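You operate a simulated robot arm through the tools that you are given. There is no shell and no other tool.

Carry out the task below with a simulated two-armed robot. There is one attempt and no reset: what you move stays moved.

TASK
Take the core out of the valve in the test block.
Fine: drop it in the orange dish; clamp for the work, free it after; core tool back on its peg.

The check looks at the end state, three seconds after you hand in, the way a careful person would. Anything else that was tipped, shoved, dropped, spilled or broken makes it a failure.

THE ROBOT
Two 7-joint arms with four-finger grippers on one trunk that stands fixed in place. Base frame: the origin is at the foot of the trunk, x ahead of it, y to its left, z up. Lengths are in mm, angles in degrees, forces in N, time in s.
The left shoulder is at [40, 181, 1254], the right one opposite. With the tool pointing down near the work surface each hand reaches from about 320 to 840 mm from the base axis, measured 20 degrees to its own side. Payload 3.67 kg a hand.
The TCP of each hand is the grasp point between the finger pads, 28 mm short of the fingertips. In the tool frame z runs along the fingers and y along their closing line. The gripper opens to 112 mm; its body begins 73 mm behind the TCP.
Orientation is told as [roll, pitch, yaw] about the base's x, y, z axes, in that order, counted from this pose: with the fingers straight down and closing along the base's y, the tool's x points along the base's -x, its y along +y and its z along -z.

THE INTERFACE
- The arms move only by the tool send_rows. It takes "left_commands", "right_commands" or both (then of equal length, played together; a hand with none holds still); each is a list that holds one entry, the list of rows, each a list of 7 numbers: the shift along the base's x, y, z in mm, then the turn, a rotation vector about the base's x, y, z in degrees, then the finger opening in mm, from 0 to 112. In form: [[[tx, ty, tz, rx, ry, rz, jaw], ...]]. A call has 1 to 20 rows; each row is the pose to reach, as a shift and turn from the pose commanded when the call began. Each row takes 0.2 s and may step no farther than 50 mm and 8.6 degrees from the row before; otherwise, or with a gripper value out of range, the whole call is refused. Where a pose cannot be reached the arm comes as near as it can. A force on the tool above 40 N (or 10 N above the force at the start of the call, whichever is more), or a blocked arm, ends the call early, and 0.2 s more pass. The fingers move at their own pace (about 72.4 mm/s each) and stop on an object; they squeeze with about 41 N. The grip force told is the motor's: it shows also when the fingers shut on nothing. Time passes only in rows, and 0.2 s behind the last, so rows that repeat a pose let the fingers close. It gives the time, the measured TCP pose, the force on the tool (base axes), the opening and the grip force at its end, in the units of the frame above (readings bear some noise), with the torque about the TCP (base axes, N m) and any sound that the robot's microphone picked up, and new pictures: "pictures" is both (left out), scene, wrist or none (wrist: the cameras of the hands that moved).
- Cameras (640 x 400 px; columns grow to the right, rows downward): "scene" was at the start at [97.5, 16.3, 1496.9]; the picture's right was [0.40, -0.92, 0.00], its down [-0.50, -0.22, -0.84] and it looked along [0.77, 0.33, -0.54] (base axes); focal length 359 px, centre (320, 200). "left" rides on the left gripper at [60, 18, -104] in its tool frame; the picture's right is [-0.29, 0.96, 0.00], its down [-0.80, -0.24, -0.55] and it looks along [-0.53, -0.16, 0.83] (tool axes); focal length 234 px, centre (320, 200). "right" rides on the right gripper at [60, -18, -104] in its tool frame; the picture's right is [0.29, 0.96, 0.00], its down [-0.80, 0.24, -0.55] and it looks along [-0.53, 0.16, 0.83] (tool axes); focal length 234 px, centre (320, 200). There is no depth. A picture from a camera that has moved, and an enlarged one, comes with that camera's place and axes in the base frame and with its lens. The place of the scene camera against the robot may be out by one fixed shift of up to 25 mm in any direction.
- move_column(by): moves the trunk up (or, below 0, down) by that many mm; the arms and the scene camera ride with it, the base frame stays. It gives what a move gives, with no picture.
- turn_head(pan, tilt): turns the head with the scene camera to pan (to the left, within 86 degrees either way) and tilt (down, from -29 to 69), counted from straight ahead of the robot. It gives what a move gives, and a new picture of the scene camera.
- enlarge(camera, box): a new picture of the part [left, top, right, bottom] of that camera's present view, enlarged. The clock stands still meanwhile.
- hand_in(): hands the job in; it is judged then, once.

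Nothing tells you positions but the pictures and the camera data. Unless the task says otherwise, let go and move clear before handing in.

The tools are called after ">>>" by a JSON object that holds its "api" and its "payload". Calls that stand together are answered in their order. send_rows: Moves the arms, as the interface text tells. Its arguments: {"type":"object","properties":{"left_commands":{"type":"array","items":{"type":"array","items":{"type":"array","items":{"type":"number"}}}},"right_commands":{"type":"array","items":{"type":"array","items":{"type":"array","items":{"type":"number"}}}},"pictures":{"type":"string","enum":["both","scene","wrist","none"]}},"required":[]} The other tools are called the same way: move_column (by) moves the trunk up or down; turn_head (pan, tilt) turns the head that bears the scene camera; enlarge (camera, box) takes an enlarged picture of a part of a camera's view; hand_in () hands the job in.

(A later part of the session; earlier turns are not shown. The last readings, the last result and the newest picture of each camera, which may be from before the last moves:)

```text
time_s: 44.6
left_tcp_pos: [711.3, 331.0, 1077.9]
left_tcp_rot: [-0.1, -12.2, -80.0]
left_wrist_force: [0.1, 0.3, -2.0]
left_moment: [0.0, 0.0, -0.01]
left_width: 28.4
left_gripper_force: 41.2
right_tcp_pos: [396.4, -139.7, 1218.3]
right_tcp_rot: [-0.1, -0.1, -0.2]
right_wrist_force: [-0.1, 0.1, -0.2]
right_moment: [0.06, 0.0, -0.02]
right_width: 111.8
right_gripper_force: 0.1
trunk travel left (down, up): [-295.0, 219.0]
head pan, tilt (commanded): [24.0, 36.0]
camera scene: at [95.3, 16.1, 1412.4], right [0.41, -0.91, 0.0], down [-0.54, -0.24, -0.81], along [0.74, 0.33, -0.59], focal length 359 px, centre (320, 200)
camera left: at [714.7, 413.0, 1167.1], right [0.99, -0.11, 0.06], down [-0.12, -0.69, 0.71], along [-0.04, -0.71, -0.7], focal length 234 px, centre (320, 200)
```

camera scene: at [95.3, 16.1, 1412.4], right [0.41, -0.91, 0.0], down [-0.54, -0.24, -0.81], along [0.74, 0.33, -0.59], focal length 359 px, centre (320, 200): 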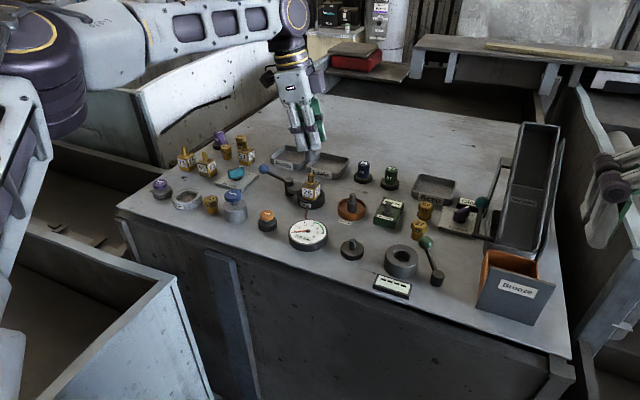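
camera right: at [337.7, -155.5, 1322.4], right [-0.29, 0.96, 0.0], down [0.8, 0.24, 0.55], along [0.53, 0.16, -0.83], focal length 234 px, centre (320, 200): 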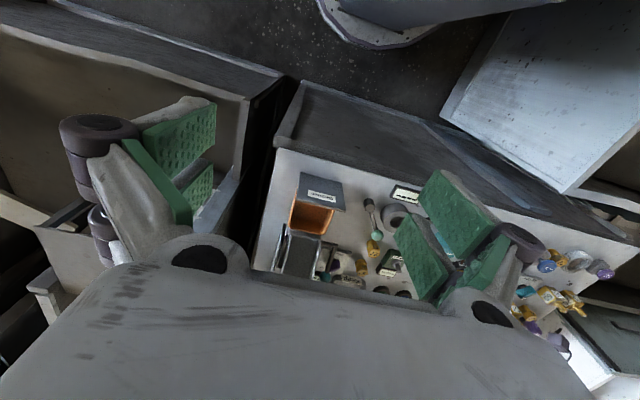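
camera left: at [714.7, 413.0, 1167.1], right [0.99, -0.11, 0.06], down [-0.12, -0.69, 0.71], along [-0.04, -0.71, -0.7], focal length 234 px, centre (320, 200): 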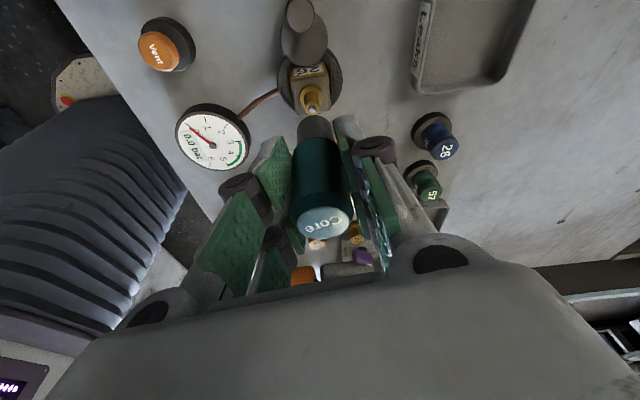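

Yaw −80 is reachable. I'll zoom in to check the alignment of the sleeve over the stem.

>>> {"api": "enlarge", "payload": {"camera": "left", "box": [272, 60, 368, 120]}}

>>> {"api": "enlarge", "payload": {"camera": "scene", "box": [264, 140, 360, 200]}}

>>> {"api": "enlarge", "payload": {"camera": "left", "box": [240, 100, 400, 200]}}

```text
6.67 times, centred on (320, 90) of left
camera zoom: at [714.7, 413.0, 1167.1], right [0.99, -0.11, 0.06], down [-0.12, -0.69, 0.71], along [-0.04, -0.71, -0.7], focal length 1561 px, centre (320, 933)
```

zoom: 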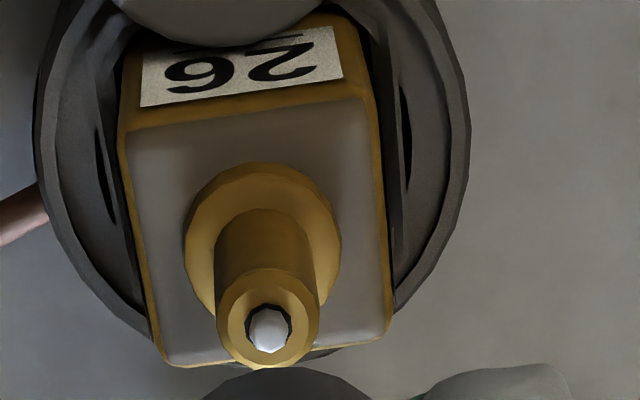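

```text
6.67 times, centred on (312, 170) of scene
camera zoom: at [95.3, 16.1, 1412.4], right [0.41, -0.91, 0.0], down [-0.54, -0.24, -0.81], along [0.74, 0.33, -0.59], focal length 2392 px, centre (373, 400)
```

zoom: 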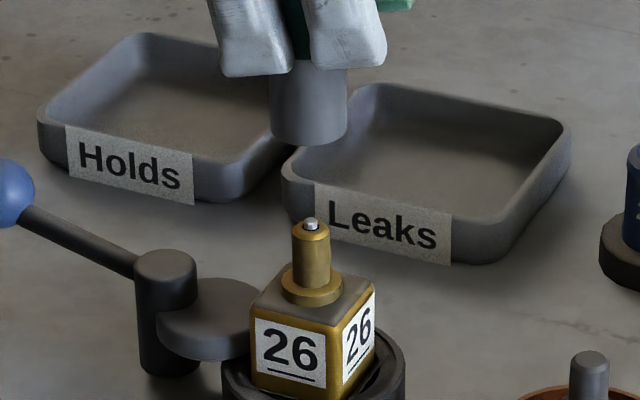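

```text
4.00 times, centred on (320, 150) of left
camera zoom: at [714.7, 413.0, 1167.1], right [0.99, -0.11, 0.06], down [-0.12, -0.69, 0.71], along [-0.04, -0.71, -0.7], focal length 937 px, centre (320, 400)
```

zoom: 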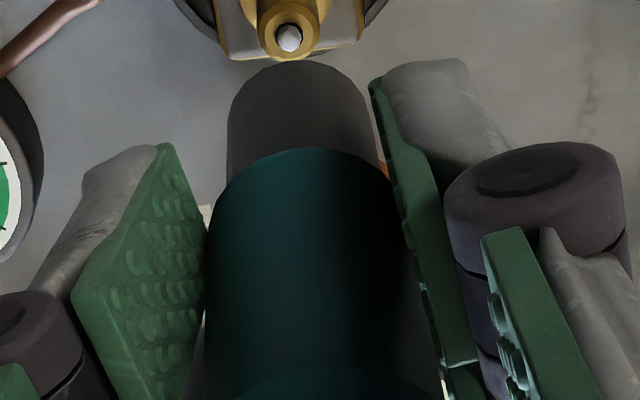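

The stem tip sits within about 1.2 mm of the hand axis. I want to check the tool's height and verticality in the grip, so I'll zoom on its top and lower edge.

>>> {"api": "enlarge", "payload": {"camera": "left", "box": [272, 120, 368, 180]}}

>>> {"api": "enlarge", "payload": {"camera": "left", "box": [272, 190, 368, 250]}}

>>> {"api": "enlarge", "payload": {"camera": "scene", "box": [264, 100, 360, 160]}}

```text
6.67 times, centred on (320, 150) of left
camera zoom: at [714.7, 413.0, 1167.1], right [0.99, -0.11, 0.06], down [-0.12, -0.69, 0.71], along [-0.04, -0.71, -0.7], focal length 1561 px, centre (320, 533)
```

zoom: 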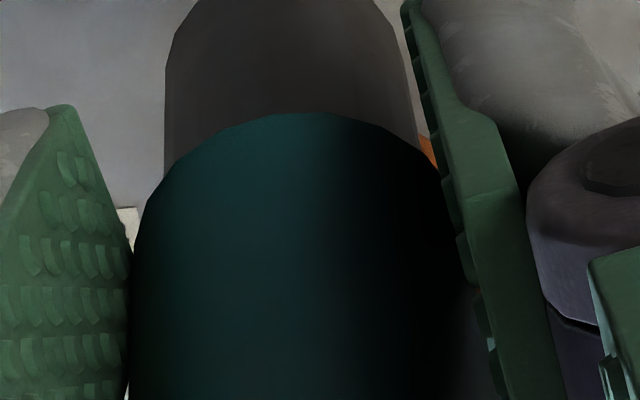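

```text
6.67 times, centred on (320, 220) of left
camera zoom: at [714.7, 413.0, 1167.1], right [0.99, -0.11, 0.06], down [-0.12, -0.69, 0.71], along [-0.04, -0.71, -0.7], focal length 1561 px, centre (320, 67)
```

zoom: 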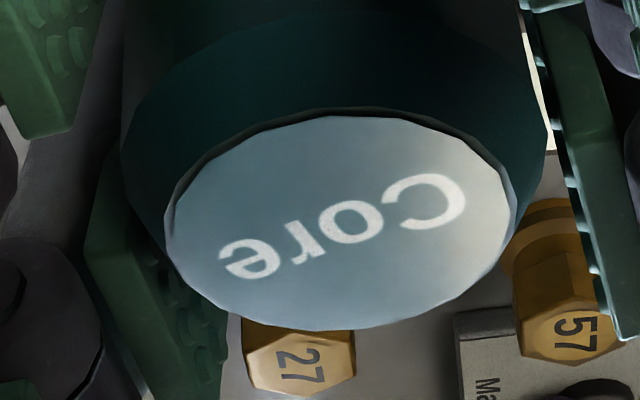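

```text
6.67 times, centred on (312, 130) of scene
camera zoom: at [95.3, 16.1, 1412.4], right [0.41, -0.91, 0.0], down [-0.54, -0.24, -0.81], along [0.74, 0.33, -0.59], focal length 2392 px, centre (373, 667)
```

zoom: 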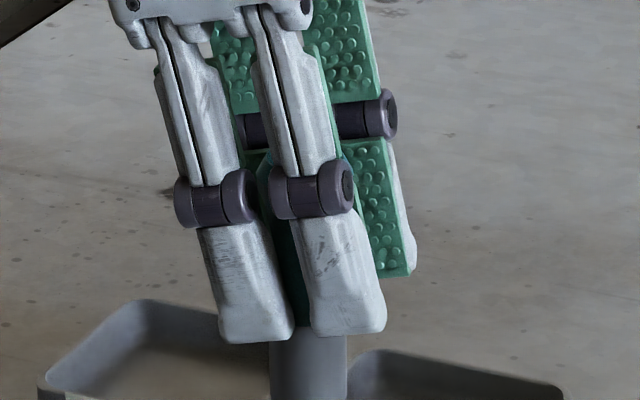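

The top matches prediction, so the tool hasn't slipped; its end is roughly 58–64 mm below the TCP. I'll nudge by (−0.3, −1.1) and descend to just above the stem to verify alignment.

>>> {"api": "send_rows", "payload": {"left_commands": [[[-0.3, -1.1, -8, 0, 0, 0, 15], [-0.3, -1.1, -18, 0, 0, 0, 15], [-0.3, -1.1, -25, 0, 0, 0, 15], [-0.3, -1.1, -25, 0, 0, 0, 15]]], "pictures": "none"}}

>>> {"api": "enlarge", "payload": {"camera": "scene", "box": [280, 150, 344, 190]}}

>>> {"api": "enlarge", "payload": {"camera": "left", "box": [272, 80, 368, 140]}}

```text
time_s: 45.6
left_tcp_pos: [709.4, 330.2, 1052.6]
left_tcp_rot: [-0.2, -12.2, -80.0]
left_wrist_force: [1.0, -0.5, -0.9]
left_moment: [-0.03, 0.0, 0.01]
left_width: 28.2
left_gripper_force: 40.7
right_tcp_pos: [396.4, -138.9, 1218.0]
right_tcp_rot: [0.1, 0.1, 0.0]
right_wrist_force: [-0.4, -0.4, 0.0]
right_moment: [0.0, -0.05, -0.02]
right_width: 112.1
right_gripper_force: 0.0
trunk travel left (down, up): [-295.0, 219.0]
head pan, tilt (commanded): [24.0, 36.0]
```

```text
10.00 times, centred on (312, 170) of scene
camera zoom: at [95.8, 16.2, 1412.4], right [0.41, -0.91, 0.0], down [-0.54, -0.24, -0.81], along [0.74, 0.33, -0.59], focal length 3589 px, centre (400, 500)
```

zoom: 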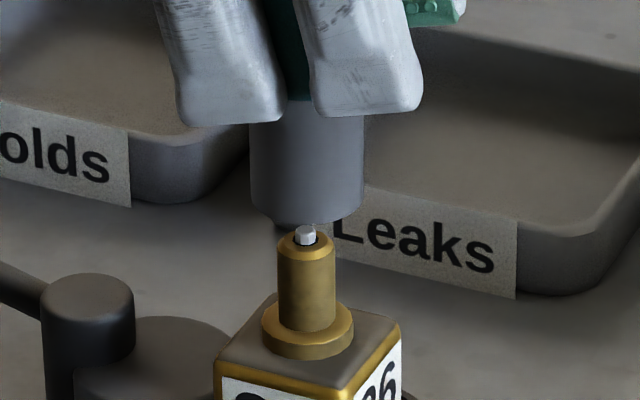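

```text
6.67 times, centred on (320, 110) of left
camera zoom: at [713.6, 411.8, 1141.5], right [0.99, -0.11, 0.06], down [-0.12, -0.69, 0.71], along [-0.04, -0.71, -0.7], focal length 1561 px, centre (320, 800)
```

zoom: 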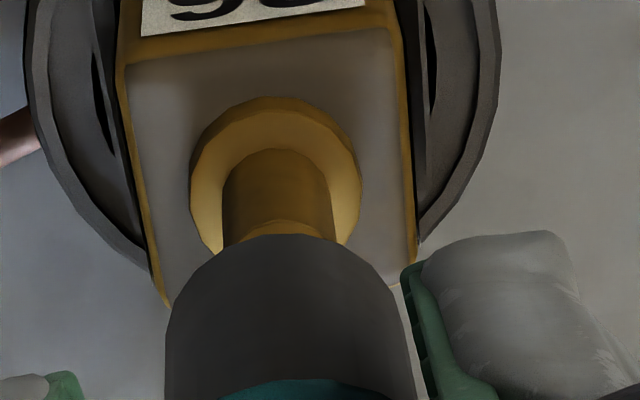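

Both views show the sleeve centred on the stem, its end about 13 mm above. I'll lower gently in 2 mm steps.

>>> {"api": "send_rows", "payload": {"left_commands": [[[0, 0, -4, 0, 0, 0, 15], [0, 0, -8, 0, 0, 0, 15], [0, 0, -11, 0, 0, 0, 15], [0, 0, -13, 0, 0, 0, 15], [0, 0, -15, 0, 0, 0, 15], [0, 0, -17, 0, 0, 0, 15], [0, 0, -19, 0, 0, 0, 15], [0, 0, -19, 0, 0, 0, 15]]], "pictures": "none"}}

>>> {"api": "enlarge", "payload": {"camera": "scene", "box": [280, 150, 344, 190]}}

```text
time_s: 47.5
left_tcp_pos: [709.3, 330.3, 1032.6]
left_tcp_rot: [-0.1, -12.2, -80.0]
left_wrist_force: [0.3, 0.8, 0.2]
left_moment: [-0.01, 0.0, 0.0]
left_width: 28.1
left_gripper_force: 41.1
right_tcp_pos: [396.6, -139.5, 1216.8]
right_tcp_rot: [0.0, 0.0, -0.1]
right_wrist_force: [-0.8, 0.1, 0.8]
right_moment: [-0.02, 0.0, 0.03]
right_width: 111.9
right_gripper_force: 0.1
trunk travel left (down, up): [-295.0, 219.0]
head pan, tilt (commanded): [24.0, 36.0]
```

```text
10.00 times, centred on (312, 170) of scene
camera zoom: at [95.9, 16.2, 1412.4], right [0.41, -0.91, 0.0], down [-0.54, -0.24, -0.81], along [0.74, 0.33, -0.59], focal length 3589 px, centre (400, 500)
```

zoom: 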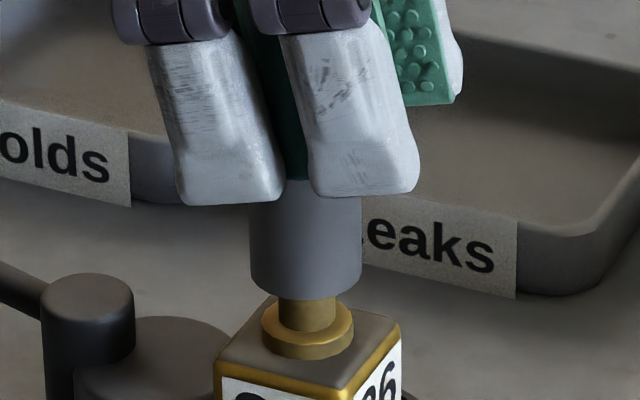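

The sleeve has slid over the stem with no contact force. I'll continue down until it seats.

>>> {"api": "send_rows", "payload": {"left_commands": [[[0, 0, -2, 0, 0, 0, 15], [0, 0, -4, 0, 0, 0, 15], [0, 0, -6, 0, 0, 0, 15], [0, 0, -8, 0, 0, 0, 15], [0, 0, -9, 0, 0, 0, 15], [0, 0, -10, 0, 0, 0, 15], [0, 0, -10, 0, 0, 0, 15]]], "pictures": "none"}}

>>> {"api": "enlarge", "payload": {"camera": "scene", "box": [280, 150, 344, 190]}}

```text
time_s: 49.0
left_tcp_pos: [709.1, 329.3, 1022.8]
left_tcp_rot: [-0.1, -12.3, -79.9]
left_wrist_force: [-0.2, 1.0, -1.7]
left_moment: [-0.02, -0.01, -0.04]
left_width: 28.1
left_gripper_force: 41.1
right_tcp_pos: [396.1, -138.9, 1217.3]
right_tcp_rot: [0.0, 0.0, -0.1]
right_wrist_force: [0.1, 0.8, 0.3]
right_moment: [0.01, 0.0, 0.02]
right_width: 112.2
right_gripper_force: 0.1
trunk travel left (down, up): [-295.0, 219.0]
head pan, tilt (commanded): [24.0, 36.0]
```

```text
10.00 times, centred on (312, 170) of scene
camera zoom: at [95.9, 16.3, 1412.4], right [0.41, -0.91, 0.0], down [-0.54, -0.24, -0.81], along [0.74, 0.33, -0.59], focal length 3589 px, centre (400, 500)
```

zoom: 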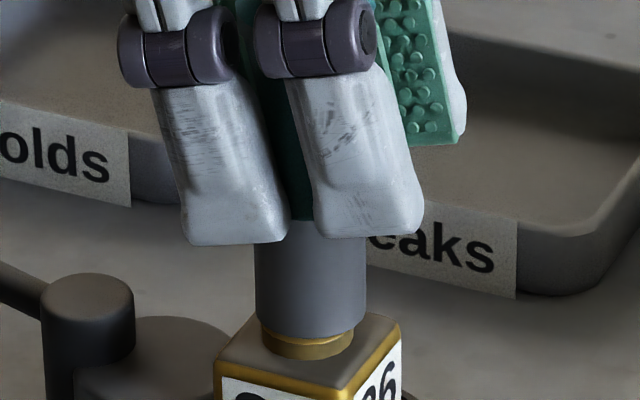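

Almost at the flange with no load yet. I'll continue in 1 mm steps to feel the seat.

>>> {"api": "send_rows", "payload": {"left_commands": [[[0, 0, -1, 0, 0, 0, 15], [0, 0, -2, 0, 0, 0, 15], [0, 0, -3, 0, 0, 0, 15], [0, 0, -4, 0, 0, 0, 15], [0, 0, -4, 0, 0, 0, 15]]], "pictures": "none"}}

>>> {"api": "enlarge", "payload": {"camera": "scene", "box": [280, 150, 344, 190]}}

```text
time_s: 50.2
left_tcp_pos: [710.5, 328.7, 1020.2]
left_tcp_rot: [0.0, -12.3, -80.1]
left_wrist_force: [1.3, 1.0, 4.4]
left_moment: [0.1, -0.03, -0.04]
left_width: 28.1
left_gripper_force: 41.3
right_tcp_pos: [396.0, -139.1, 1218.1]
right_tcp_rot: [0.0, 0.0, -0.1]
right_wrist_force: [-0.3, 0.3, -0.5]
right_moment: [-0.01, -0.03, 0.01]
right_width: 112.0
right_gripper_force: 0.1
trunk travel left (down, up): [-295.0, 219.0]
head pan, tilt (commanded): [24.0, 36.0]
```

```text
10.00 times, centred on (312, 170) of scene
camera zoom: at [95.3, 16.1, 1412.5], right [0.41, -0.91, 0.0], down [-0.54, -0.24, -0.81], along [0.74, 0.33, -0.59], focal length 3589 px, centre (400, 500)
```

zoom: 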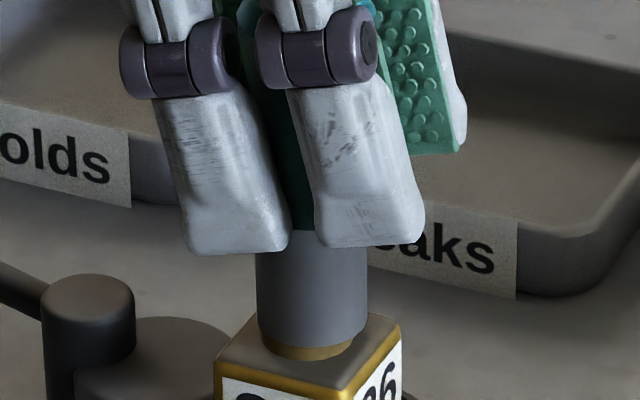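

Seated: 4.4 N upward at TCP z ≈ 1020. I'll press slightly more and turn counter-clockwise 80°, watching force and torque.

>>> {"api": "send_rows", "payload": {"left_commands": [[[0, 0, -1.5, 0, 0, 0, 15], [0, 0, -1.5, 0, 0, 8, 15], [0, 0, -1.5, 0, 0, 16, 15], [0, 0, -1.5, 0, 0, 24, 15], [0, 0, -1.5, 0, 0, 32, 15], [0, 0, -1.5, 0, 0, 40, 15], [0, 0, -1.5, 0, 0, 48, 15], [0, 0, -1.5, 0, 0, 56, 15], [0, 0, -1.5, 0, 0, 64, 15], [0, 0, -1.5, 0, 0, 72, 15], [0, 0, -1.5, 0, 0, 80, 15]]], "pictures": "both"}}

>>> {"api": "enlarge", "payload": {"camera": "scene", "box": [264, 140, 360, 200]}}

```text
time_s: 52.6
left_tcp_pos: [707.0, 328.4, 1019.9]
left_tcp_rot: [-0.2, -12.2, 0.1]
left_wrist_force: [2.9, -0.8, 22.9]
left_moment: [0.07, -0.24, -0.11]
left_width: 27.9
left_gripper_force: 41.2
right_tcp_pos: [395.1, -139.7, 1217.9]
right_tcp_rot: [0.1, -0.1, -0.1]
right_wrist_force: [0.4, 0.0, 0.8]
right_moment: [0.04, -0.01, -0.02]
right_width: 112.2
right_gripper_force: 0.0
trunk travel left (down, up): [-295.0, 219.0]
head pan, tilt (commanded): [24.0, 36.0]
camera scene: at [93.5, 14.8, 1412.6], right [0.41, -0.91, 0.0], down [-0.54, -0.24, -0.81], along [0.74, 0.33, -0.59], focal length 359 px, centre (320, 200)
camera left: at [627.6, 345.7, 1108.9], right [0.28, 0.96, 0.06], down [0.66, -0.24, 0.71], along [0.7, -0.16, -0.7], focal length 234 px, centre (320, 200)
```

scene: 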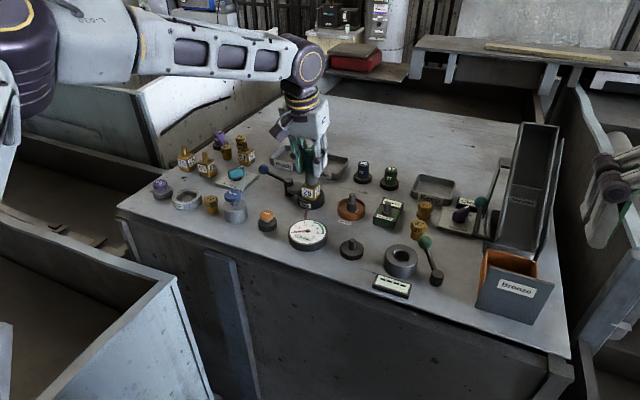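
left: 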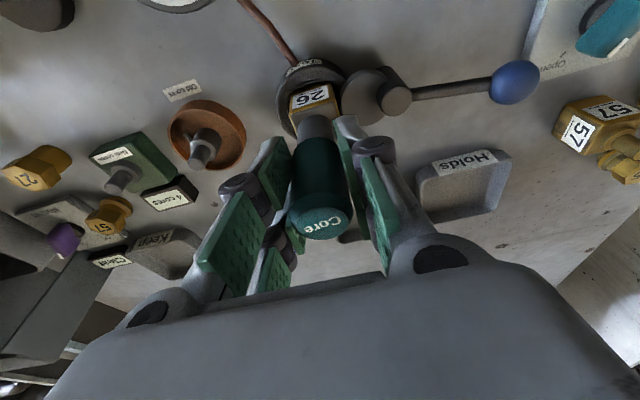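

```text
6.67 times, centred on (312, 170) of scene
camera zoom: at [93.5, 14.8, 1412.6], right [0.41, -0.91, 0.0], down [-0.54, -0.24, -0.81], along [0.74, 0.33, -0.59], focal length 2392 px, centre (373, 400)
```

zoom: 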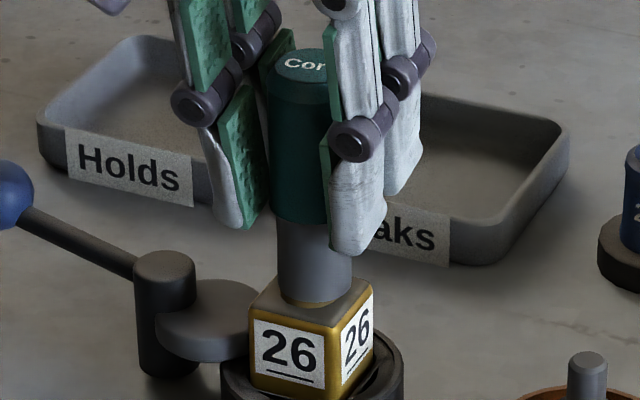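

The upward force rose to 23 N, consistent with the core backing out and lifting the tool. I'll relieve the press by 2 mm and continue turning to +80°.

>>> {"api": "send_rows", "payload": {"left_commands": [[[0, 0, 1.5, 0, 0, 0, 15], [0, 0, 2, 0, 0, 8, 15], [0, 0, 2, 0, 0, 16, 15], [0, 0, 2, 0, 0, 24, 15], [0, 0, 2, 0, 0, 32, 15], [0, 0, 2.3, 0, 0, 40, 15], [0, 0, 2.3, 0, 0, 40, 15]]], "pictures": "none"}}

>>> {"api": "enlarge", "payload": {"camera": "scene", "box": [264, 140, 360, 200]}}

```text
time_s: 54.2
left_tcp_pos: [709.3, 330.0, 1019.8]
left_tcp_rot: [0.0, -12.2, 40.1]
left_wrist_force: [-2.4, -0.6, 5.6]
left_moment: [0.02, 0.08, 0.05]
left_width: 28.1
left_gripper_force: 41.0
right_tcp_pos: [395.6, -138.5, 1217.1]
right_tcp_rot: [0.0, -0.1, 0.0]
right_wrist_force: [-0.8, -0.4, -0.4]
right_moment: [-0.02, 0.01, -0.02]
right_width: 112.0
right_gripper_force: 0.0
trunk travel left (down, up): [-295.0, 219.0]
head pan, tilt (commanded): [24.0, 36.0]
```

```text
6.67 times, centred on (312, 170) of scene
camera zoom: at [94.6, 16.0, 1412.5], right [0.41, -0.91, 0.0], down [-0.54, -0.24, -0.81], along [0.74, 0.33, -0.59], focal length 2392 px, centre (373, 400)
```

zoom: 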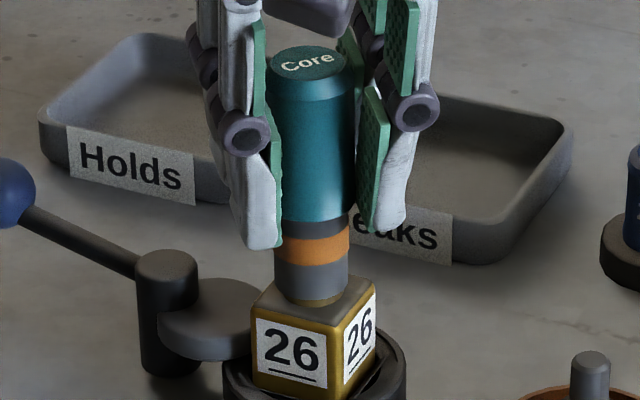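

An orange band has appeared on the sleeve, which looks like an indicator that the core has been freed and is held in the tool. I'll zoom in before lifting.

>>> {"api": "enlarge", "payload": {"camera": "scene", "box": [288, 155, 336, 185]}}

>>> {"api": "enlarge", "payload": {"camera": "left", "box": [256, 60, 384, 140]}}

```text
13.33 times, centred on (312, 170) of scene
camera zoom: at [94.6, 16.0, 1412.5], right [0.41, -0.91, 0.0], down [-0.54, -0.24, -0.81], along [0.74, 0.33, -0.59], focal length 4785 px, centre (427, 600)
```

zoom: 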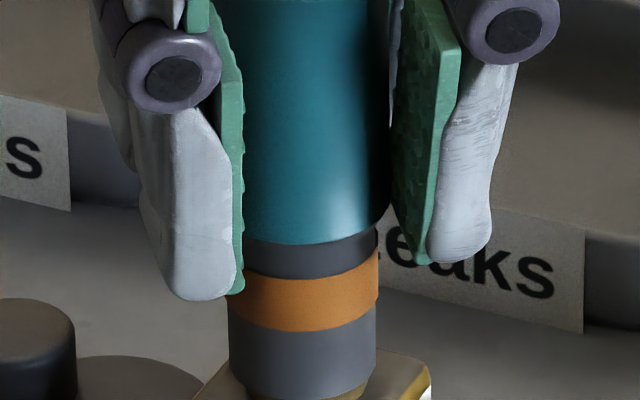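

```text
5.00 times, centred on (320, 100) of left
camera zoom: at [635.0, 291.6, 1109.1], right [-0.4, 0.91, 0.06], down [0.66, 0.24, 0.71], along [0.63, 0.32, -0.7], focal length 1171 px, centre (320, 700)
```

zoom: 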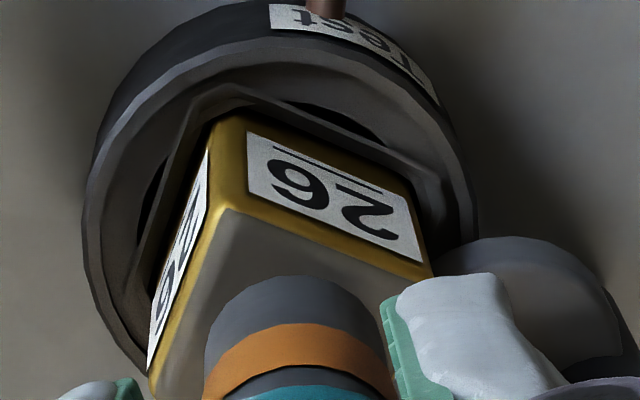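

The orange band is clear all round the sleeve. I'll lift straight up slowly and check that the core comes out with the tool.

>>> {"api": "send_rows", "payload": {"left_commands": [[[0, 0, 3, 0, 0, 0, 15], [0, 0, 7, 0, 0, 0, 15], [0, 0, 12, 0, 0, 0, 15], [0, 0, 20, 0, 0, 0, 15], [0, 0, 30, 0, 0, 0, 15], [0, 0, 42, 0, 0, 0, 15], [0, 0, 55, 0, 0, 0, 15], [0, 0, 55, 0, 0, 0, 15]]], "pictures": "both"}}

>>> {"api": "enlarge", "payload": {"camera": "scene", "box": [264, 130, 360, 190]}}

>>> {"api": "enlarge", "payload": {"camera": "left", "box": [256, 60, 384, 140]}}

```text
time_s: 56.0
left_tcp_pos: [710.5, 329.1, 1075.1]
left_tcp_rot: [-0.1, -12.1, 40.1]
left_wrist_force: [0.6, 0.4, -0.7]
left_moment: [0.02, -0.04, 0.01]
left_width: 28.1
left_gripper_force: 40.7
right_tcp_pos: [396.6, -140.0, 1216.3]
right_tcp_rot: [0.0, 0.0, -0.1]
right_wrist_force: [-0.5, -0.1, 0.7]
right_moment: [0.01, 0.02, -0.01]
right_width: 112.2
right_gripper_force: 0.0
trunk travel left (down, up): [-295.0, 219.0]
head pan, tilt (commanded): [24.0, 36.0]
camera scene: at [96.1, 16.3, 1412.3], right [0.41, -0.91, 0.0], down [-0.54, -0.24, -0.81], along [0.74, 0.33, -0.59], focal length 359 px, centre (320, 200)
camera left: at [636.5, 291.4, 1164.3], right [-0.4, 0.91, 0.06], down [0.66, 0.24, 0.71], along [0.64, 0.32, -0.7], focal length 234 px, centre (320, 200)
```

scene: 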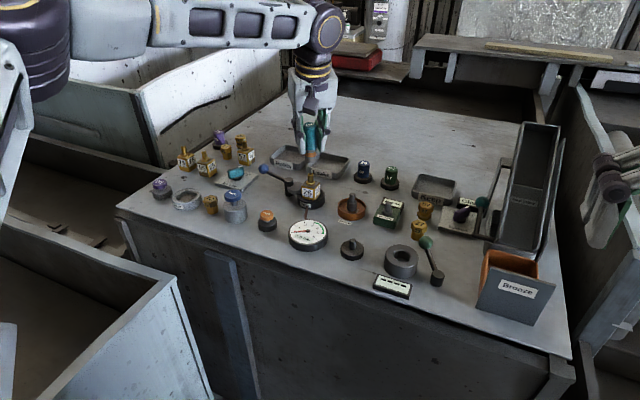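
left: 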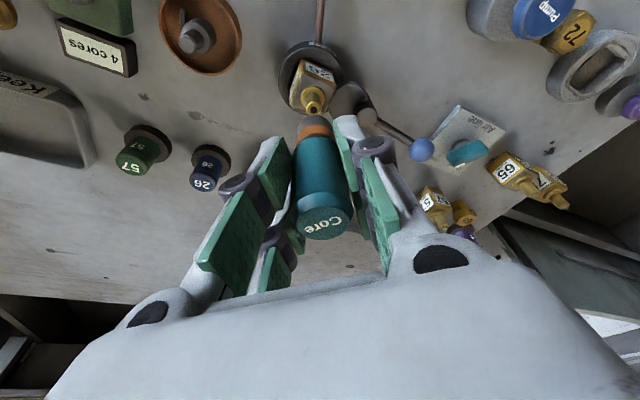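

```text
6.67 times, centred on (312, 160) of scene
camera zoom: at [96.1, 16.3, 1412.3], right [0.41, -0.91, 0.0], down [-0.54, -0.24, -0.81], along [0.74, 0.33, -0.59], focal length 2392 px, centre (373, 467)
```

zoom: 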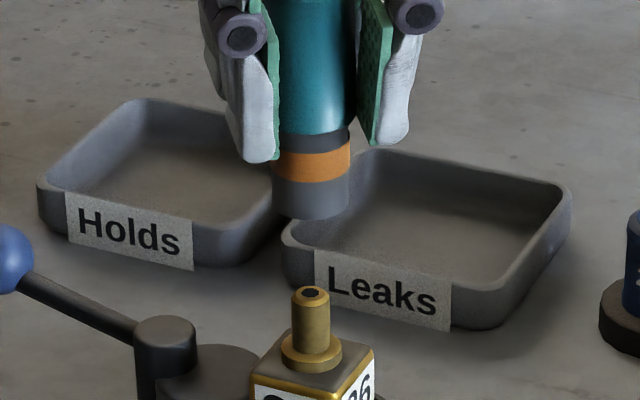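

```text
5.00 times, centred on (320, 100) of left
camera zoom: at [636.5, 291.4, 1164.3], right [-0.4, 0.91, 0.06], down [0.66, 0.24, 0.71], along [0.64, 0.32, -0.7], focal length 1171 px, centre (320, 700)
```

zoom: 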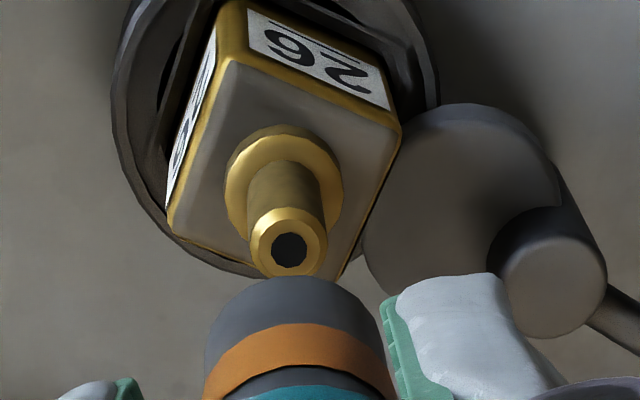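

The core is out: the stem now shows an open bore and the tool carries the band. I'll move over the orange dish's post, turning the yaw back to 0 on the way.

>>> {"api": "send_rows", "payload": {"left_commands": [[[-0.3, -20, 3, 0, 0, -8, 15], [-0.6, -40, 3, 0, 0, -16, 15], [-0.9, -60, 3, 0, 0, -24, 15], [-1.1, -80, 3, 0, 0, -32, 15], [-1.4, -99.4, 0, 0, 0, -40, 15], [-1.4, -99.4, 0, 0, 0, -40, 15], [-1.4, -99.4, 0, 0, 0, -40, 15]]], "pictures": "both"}}

>>> {"api": "enlarge", "payload": {"camera": "scene", "box": [304, 150, 400, 230]}}

>>> {"api": "enlarge", "payload": {"camera": "left", "box": [256, 60, 384, 140]}}

```text
time_s: 57.6
left_tcp_pos: [708.6, 229.8, 1073.7]
left_tcp_rot: [-0.1, -12.2, -0.1]
left_wrist_force: [-0.2, 0.2, -1.2]
left_moment: [0.02, 0.0, 0.01]
left_width: 28.0
left_gripper_force: 40.5
right_tcp_pos: [396.5, -138.9, 1218.2]
right_tcp_rot: [0.0, 0.0, -0.1]
right_wrist_force: [-0.2, 0.5, -0.3]
right_moment: [0.0, 0.01, -0.01]
right_width: 111.9
right_gripper_force: 0.1
trunk travel left (down, up): [-295.0, 219.0]
head pan, tilt (commanded): [24.0, 36.0]
camera scene: at [96.0, 16.1, 1412.4], right [0.41, -0.91, 0.0], down [-0.54, -0.24, -0.81], along [0.74, 0.33, -0.59], focal length 359 px, centre (320, 200)
camera left: at [628.0, 249.0, 1163.3], right [0.28, 0.96, 0.06], down [0.66, -0.24, 0.71], along [0.69, -0.16, -0.7], focal length 234 px, centre (320, 200)
```

scene: 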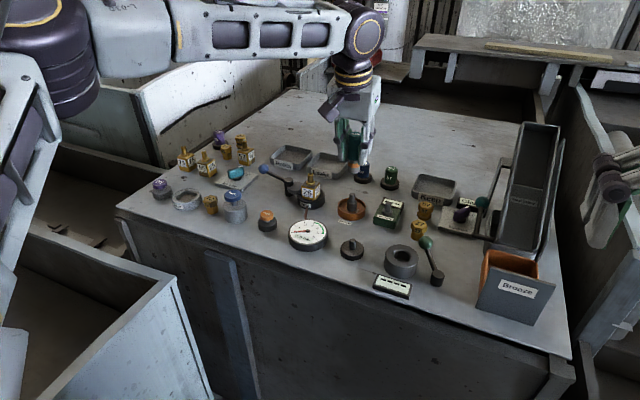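
left: 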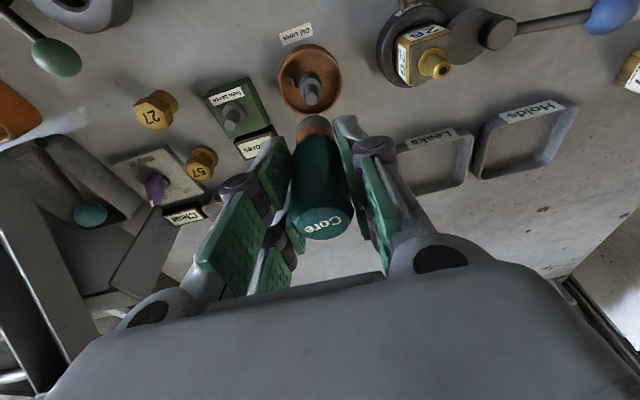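

```text
5.00 times, centred on (352, 190) of scene
camera zoom: at [96.0, 16.1, 1412.4], right [0.41, -0.91, 0.0], down [-0.54, -0.24, -0.81], along [0.74, 0.33, -0.59], focal length 1794 px, centre (160, 250)
```

zoom: 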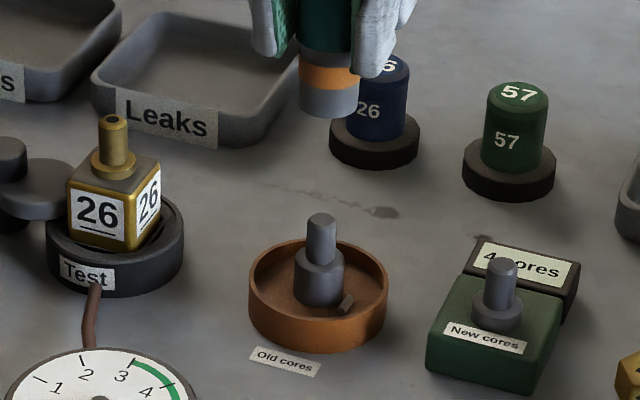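

```text
5.00 times, centred on (320, 100) of left
camera zoom: at [628.0, 249.0, 1163.3], right [0.28, 0.96, 0.06], down [0.66, -0.24, 0.71], along [0.69, -0.16, -0.7], focal length 1171 px, centre (320, 700)
```

zoom: 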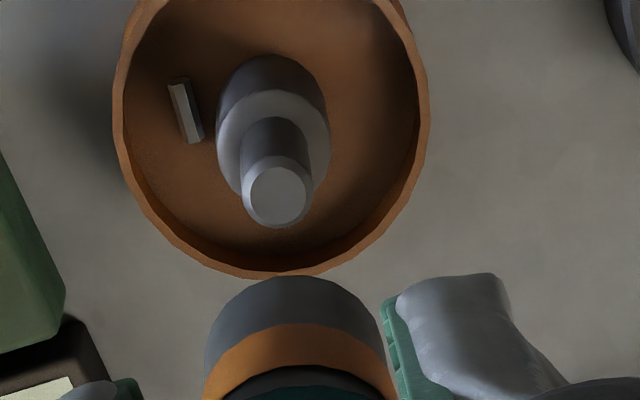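

The alignment over the post is within a millimetre. I'll descend onto the post, slowing down near its top.

>>> {"api": "send_rows", "payload": {"left_commands": [[[0.5, -0.3, -15, 0, 0, 0, 15], [0.5, -0.3, -30, 0, 0, 0, 15], [0.5, -0.3, -42, 0, 0, 0, 15], [0.5, -0.3, -48, 0, 0, 0, 15], [0.5, -0.3, -48, 0, 0, 0, 15]]], "pictures": "none"}}

>>> {"api": "enlarge", "payload": {"camera": "scene", "box": [312, 165, 392, 215]}}

>>> {"api": "enlarge", "payload": {"camera": "left", "box": [256, 60, 384, 140]}}

```text
time_s: 58.9
left_tcp_pos: [708.8, 230.4, 1027.2]
left_tcp_rot: [-0.1, -12.2, 0.0]
left_wrist_force: [0.5, -0.1, -0.7]
left_moment: [-0.01, 0.0, 0.02]
left_width: 28.0
left_gripper_force: 40.6
right_tcp_pos: [395.8, -138.5, 1217.8]
right_tcp_rot: [0.0, 0.0, -0.1]
right_wrist_force: [0.6, -0.7, 0.1]
right_moment: [0.03, -0.01, -0.02]
right_width: 111.8
right_gripper_force: 0.0
trunk travel left (down, up): [-295.0, 219.0]
head pan, tilt (commanded): [24.0, 36.0]
```

```text
8.00 times, centred on (352, 190) of scene
camera zoom: at [95.7, 16.2, 1412.4], right [0.41, -0.91, 0.0], down [-0.54, -0.24, -0.81], along [0.74, 0.33, -0.59], focal length 2871 px, centre (64, 280)
```

zoom: 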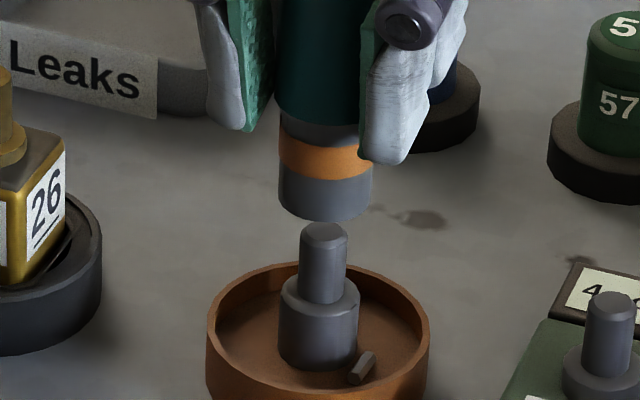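

```text
5.00 times, centred on (320, 100) of left
camera zoom: at [628.1, 248.6, 1116.0], right [0.28, 0.96, 0.06], down [0.66, -0.24, 0.71], along [0.69, -0.16, -0.7], focal length 1171 px, centre (320, 700)
```

zoom: 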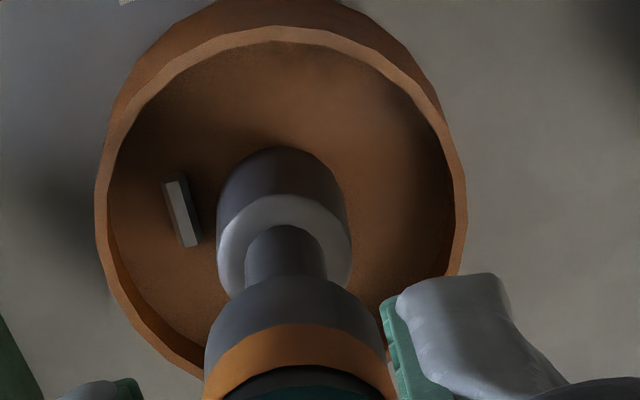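

The sleeve is centred just above the post. I'll lower slowly until it seats on the shoulder.

>>> {"api": "send_rows", "payload": {"left_commands": [[[0, 0, -4, 0, 0, 0, 15], [0, 0, -8, 0, 0, 0, 15], [0, 0, -12, 0, 0, 0, 15], [0, 0, -15, 0, 0, 0, 15], [0, 0, -18, 0, 0, 0, 15], [0, 0, -20, 0, 0, 0, 15], [0, 0, -22, 0, 0, 0, 15], [0, 0, -24, 0, 0, 0, 15], [0, 0, -24, 0, 0, 0, 15]]], "pictures": "none"}}

>>> {"api": "enlarge", "payload": {"camera": "scene", "box": [312, 165, 392, 215]}}

```text
time_s: 60.9
left_tcp_pos: [709.4, 231.0, 1003.4]
left_tcp_rot: [-0.1, -12.2, 0.0]
left_wrist_force: [1.0, 0.0, -1.5]
left_moment: [0.0, 0.01, -0.01]
left_width: 28.1
left_gripper_force: 40.6
right_tcp_pos: [398.5, -138.7, 1218.2]
right_tcp_rot: [0.0, 0.0, -0.1]
right_wrist_force: [0.1, -0.1, 1.2]
right_moment: [-0.02, 0.03, 0.0]
right_width: 111.7
right_gripper_force: 0.0
trunk travel left (down, up): [-295.0, 219.0]
head pan, tilt (commanded): [24.0, 36.0]
```

```text
8.00 times, centred on (352, 190) of scene
camera zoom: at [95.9, 16.2, 1412.4], right [0.41, -0.91, 0.0], down [-0.54, -0.24, -0.81], along [0.74, 0.33, -0.59], focal length 2871 px, centre (64, 280)
```

zoom: 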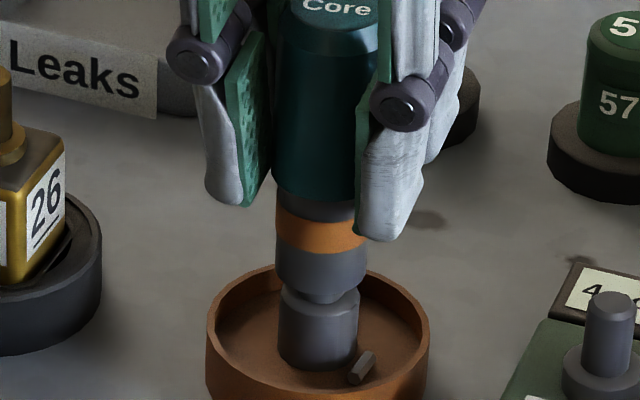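

No load yet and still about 7 mm above the shoulder. I'll continue in fine steps.

>>> {"api": "send_rows", "payload": {"left_commands": [[[0, 0, -2, 0, 0, 0, 15], [0, 0, -4, 0, 0, 0, 15], [0, 0, -5, 0, 0, 0, 15], [0, 0, -6, 0, 0, 0, 15], [0, 0, -7, 0, 0, 0, 15], [0, 0, -8, 0, 0, 0, 15], [0, 0, -8, 0, 0, 0, 15]]], "pictures": "none"}}

>>> {"api": "enlarge", "payload": {"camera": "scene", "box": [312, 165, 392, 215]}}

```text
time_s: 62.5
left_tcp_pos: [709.0, 228.2, 995.8]
left_tcp_rot: [-0.1, -12.2, 0.0]
left_wrist_force: [0.4, 0.4, 5.1]
left_moment: [0.02, -0.08, -0.02]
left_width: 28.0
left_gripper_force: 41.1
right_tcp_pos: [396.0, -139.8, 1217.6]
right_tcp_rot: [0.0, -0.1, -0.1]
right_wrist_force: [-0.7, -0.2, -0.1]
right_moment: [-0.02, 0.03, 0.0]
right_width: 112.1
right_gripper_force: 0.0
trunk travel left (down, up): [-295.0, 219.0]
head pan, tilt (commanded): [24.0, 36.0]
```

```text
8.00 times, centred on (352, 190) of scene
camera zoom: at [95.5, 16.1, 1412.4], right [0.41, -0.91, 0.0], down [-0.54, -0.24, -0.81], along [0.74, 0.33, -0.59], focal length 2871 px, centre (64, 280)
```

zoom: 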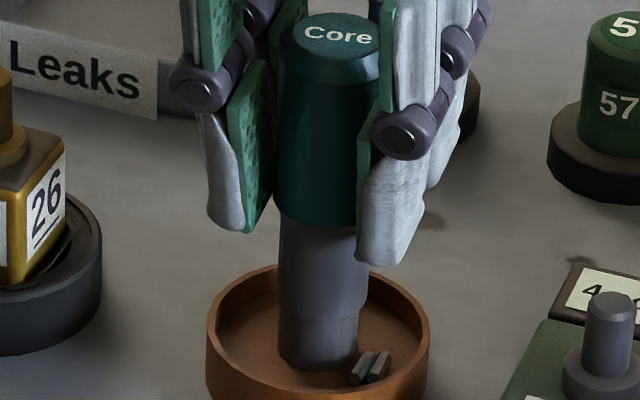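

The band is gone and a second core now lies in the orange dish, so the core has been dropped. I'll lift straight off the post and carry the tool back over its peg.

>>> {"api": "send_rows", "payload": {"left_commands": [[[0, 0, 5, 0, 0, 0, 15], [0, 0, 12, 0, 0, 0, 15], [0, 0, 25, 0, 0, 0, 15], [0, 0, 45, 0, 0, 0, 15], [0, 0, 70, 0, 0, 0, 15], [0, 0, 80, 0, 0, 0, 15], [-30, -11, 80, 0, 0, 0, 15], [-60, -22, 80, 0, 0, 0, 15], [-90, -33, 80, 0, 0, 0, 15], [-118.8, -43.7, 80, 0, 0, 0, 15], [-118.8, -43.7, 60, 0, 0, 0, 15], [-118.8, -43.7, 40, 0, 0, 0, 15], [-118.8, -43.7, 30, 0, 0, 0, 15], [-118.8, -43.7, 30, 0, 0, 0, 15]]], "pictures": "both"}}

>>> {"api": "enlarge", "payload": {"camera": "scene", "box": [304, 180, 400, 260]}}

>>> {"api": "enlarge", "payload": {"camera": "left", "box": [256, 60, 384, 140]}}

```text
time_s: 65.5
left_tcp_pos: [590.0, 185.0, 1023.6]
left_tcp_rot: [-0.1, -12.1, 0.0]
left_wrist_force: [0.1, 0.5, -1.6]
left_moment: [-0.02, -0.01, 0.0]
left_width: 27.8
left_gripper_force: 40.5
right_tcp_pos: [397.7, -138.8, 1217.6]
right_tcp_rot: [0.0, 0.1, -0.1]
right_wrist_force: [-0.3, 0.0, -0.7]
right_moment: [0.01, 0.02, -0.02]
right_width: 112.1
right_gripper_force: 0.1
trunk travel left (down, up): [-295.0, 219.0]
head pan, tilt (commanded): [24.0, 36.0]
camera scene: at [96.1, 16.3, 1412.4], right [0.41, -0.91, 0.0], down [-0.54, -0.24, -0.81], along [0.74, 0.33, -0.59], focal length 359 px, centre (320, 200)
camera left: at [510.1, 203.3, 1113.5], right [0.28, 0.96, 0.06], down [0.66, -0.24, 0.71], along [0.69, -0.16, -0.7], focal length 234 px, centre (320, 200)
```

scene: 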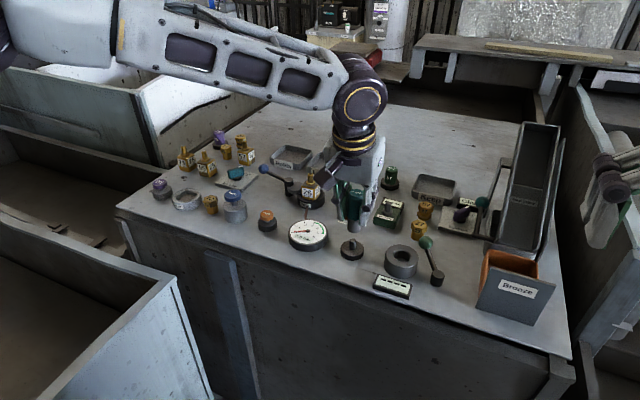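
left: 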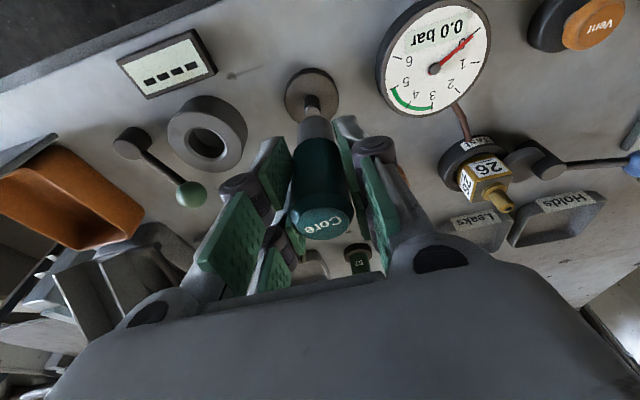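

```text
5.00 times, centred on (352, 220) of scene
camera zoom: at [96.1, 16.3, 1412.4], right [0.41, -0.91, 0.0], down [-0.54, -0.24, -0.81], along [0.74, 0.33, -0.59], focal length 1794 px, centre (160, 100)
```

zoom: 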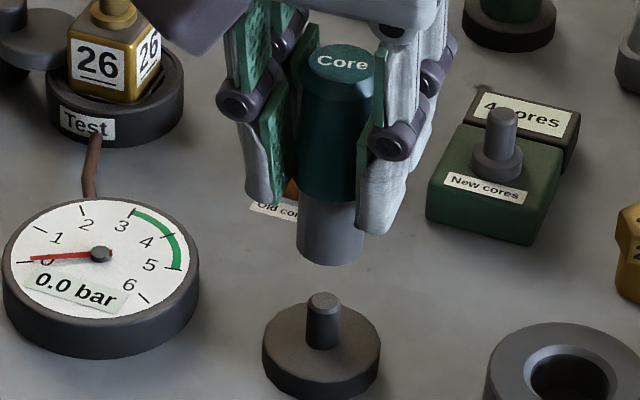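

```text
5.00 times, centred on (320, 100) of left
camera zoom: at [510.1, 203.3, 1113.5], right [0.28, 0.96, 0.06], down [0.66, -0.24, 0.71], along [0.69, -0.16, -0.7], focal length 1171 px, centre (320, 700)
```

zoom: 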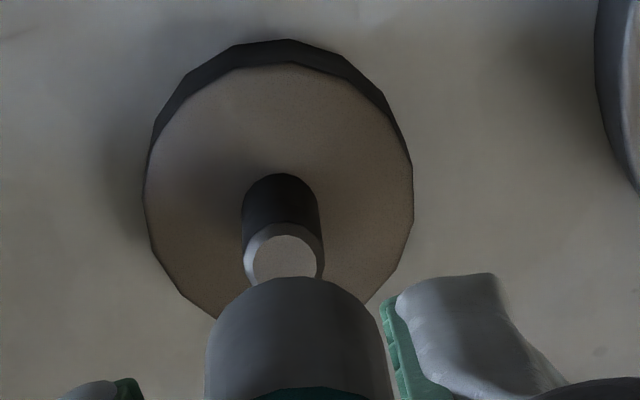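

The sleeve is lined up over the peg within a millimetre. I'll lower it slowly to its original resting height.

>>> {"api": "send_rows", "payload": {"left_commands": [[[0, 0, -7, 0, 0, 0, 15], [0, 0, -14, 0, 0, 0, 15], [0, 0, -20, 0, 0, 0, 15], [0, 0, -25, 0, 0, 0, 15], [0, 0, -30, 0, 0, 0, 15], [0, 0, -35, 0, 0, 0, 15], [0, 0, -39, 0, 0, 0, 15], [0, 0, -42, 0, 0, 0, 15], [0, 0, -44, 0, 0, 0, 15], [0, 0, -44, 0, 0, 0, 15]]], "pictures": "none"}}

>>> {"api": "enlarge", "payload": {"camera": "scene", "box": [304, 200, 400, 260]}}

```text
time_s: 67.7
left_tcp_pos: [590.2, 186.2, 980.2]
left_tcp_rot: [-0.2, -12.1, 0.0]
left_wrist_force: [0.8, 0.5, 0.3]
left_moment: [-0.01, 0.02, 0.01]
left_width: 28.1
left_gripper_force: 40.9
right_tcp_pos: [397.7, -140.7, 1217.1]
right_tcp_rot: [0.0, 0.1, -0.1]
right_wrist_force: [-0.5, 0.4, 0.4]
right_moment: [0.02, -0.02, 0.01]
right_width: 112.1
right_gripper_force: 0.0
trunk travel left (down, up): [-295.0, 219.0]
head pan, tilt (commanded): [24.0, 36.0]
```

```text
6.67 times, centred on (352, 230) of scene
camera zoom: at [95.8, 16.2, 1412.4], right [0.41, -0.91, 0.0], down [-0.54, -0.24, -0.81], along [0.74, 0.33, -0.59], focal length 2392 px, centre (107, 0)
```

zoom: 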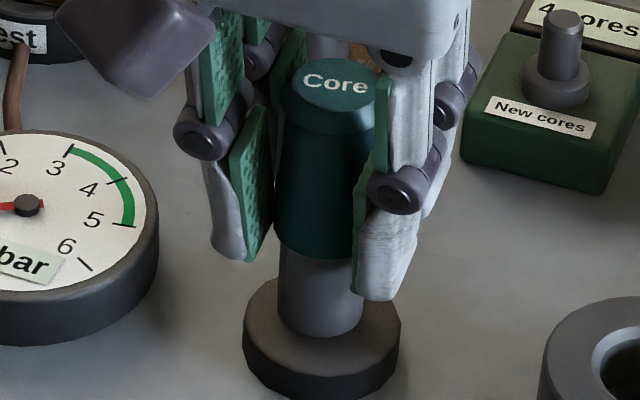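

The tool is on the peg with a few millimetres left to go and no load. I'll lower in 1 mm steps until it touches.

>>> {"api": "send_rows", "payload": {"left_commands": [[[0, 0, -1, 0, 0, 0, 15], [0, 0, -2, 0, 0, 0, 15], [0, 0, -3, 0, 0, 0, 15], [0, 0, -4, 0, 0, 0, 15], [0, 0, -4, 0, 0, 0, 15]]], "pictures": "none"}}

>>> {"api": "enlarge", "payload": {"camera": "scene", "box": [304, 200, 400, 260]}}

```text
time_s: 68.8
left_tcp_pos: [589.2, 186.0, 977.6]
left_tcp_rot: [-0.2, -12.2, 0.1]
left_wrist_force: [-0.2, 0.3, 0.0]
left_moment: [0.01, -0.03, -0.02]
left_width: 28.2
left_gripper_force: 40.8
right_tcp_pos: [396.6, -140.1, 1218.3]
right_tcp_rot: [0.0, 0.0, -0.1]
right_wrist_force: [0.1, 0.4, -0.2]
right_moment: [0.0, 0.04, 0.01]
right_width: 112.0
right_gripper_force: 0.0
trunk travel left (down, up): [-295.0, 219.0]
head pan, tilt (commanded): [24.0, 36.0]
```

```text
6.67 times, centred on (352, 230) of scene
camera zoom: at [95.6, 16.2, 1412.4], right [0.41, -0.91, 0.0], down [-0.54, -0.24, -0.81], along [0.74, 0.33, -0.59], focal length 2392 px, centre (107, 0)
```

zoom: 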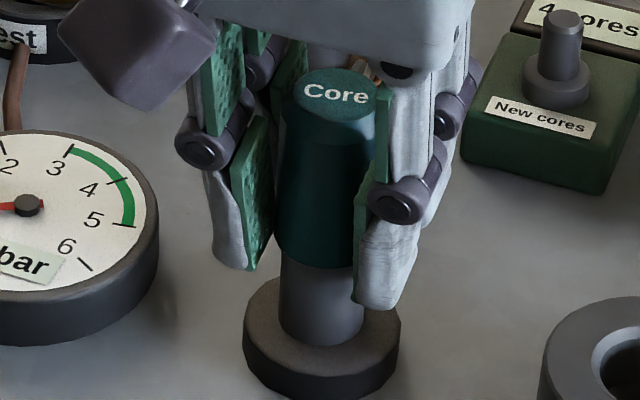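

Still no contact; the tool may have crept up a little in the grip. I'll continue down 1 mm at a time.

>>> {"api": "send_rows", "payload": {"left_commands": [[[0, 0, -1, 0, 0, 0, 15], [0, 0, -2, 0, 0, 0, 15], [0, 0, -3, 0, 0, 0, 15], [0, 0, -3, 0, 0, 0, 15]]], "pictures": "none"}}

>>> {"api": "enlarge", "payload": {"camera": "scene", "box": [320, 220, 384, 260]}}

```text
time_s: 69.8
left_tcp_pos: [590.3, 185.9, 977.6]
left_tcp_rot: [-0.3, -12.5, 0.1]
left_wrist_force: [-0.4, 3.8, 25.6]
left_moment: [0.21, 0.24, -0.05]
left_width: 28.1
left_gripper_force: 41.0
right_tcp_pos: [394.5, -139.7, 1218.6]
right_tcp_rot: [0.0, -0.2, -0.1]
right_wrist_force: [-0.5, 0.3, 0.8]
right_moment: [0.02, 0.01, 0.0]
right_width: 111.8
right_gripper_force: 0.2
trunk travel left (down, up): [-295.0, 219.0]
head pan, tilt (commanded): [24.0, 36.0]
```

```text
10.00 times, centred on (352, 240) of scene
camera zoom: at [93.2, 16.0, 1412.7], right [0.41, -0.91, 0.0], down [-0.54, -0.24, -0.81], along [0.74, 0.33, -0.59], focal length 3589 px, centre (0, -200)
```

zoom: 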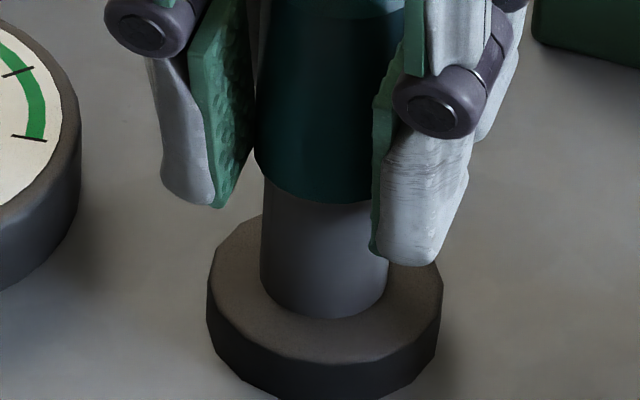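

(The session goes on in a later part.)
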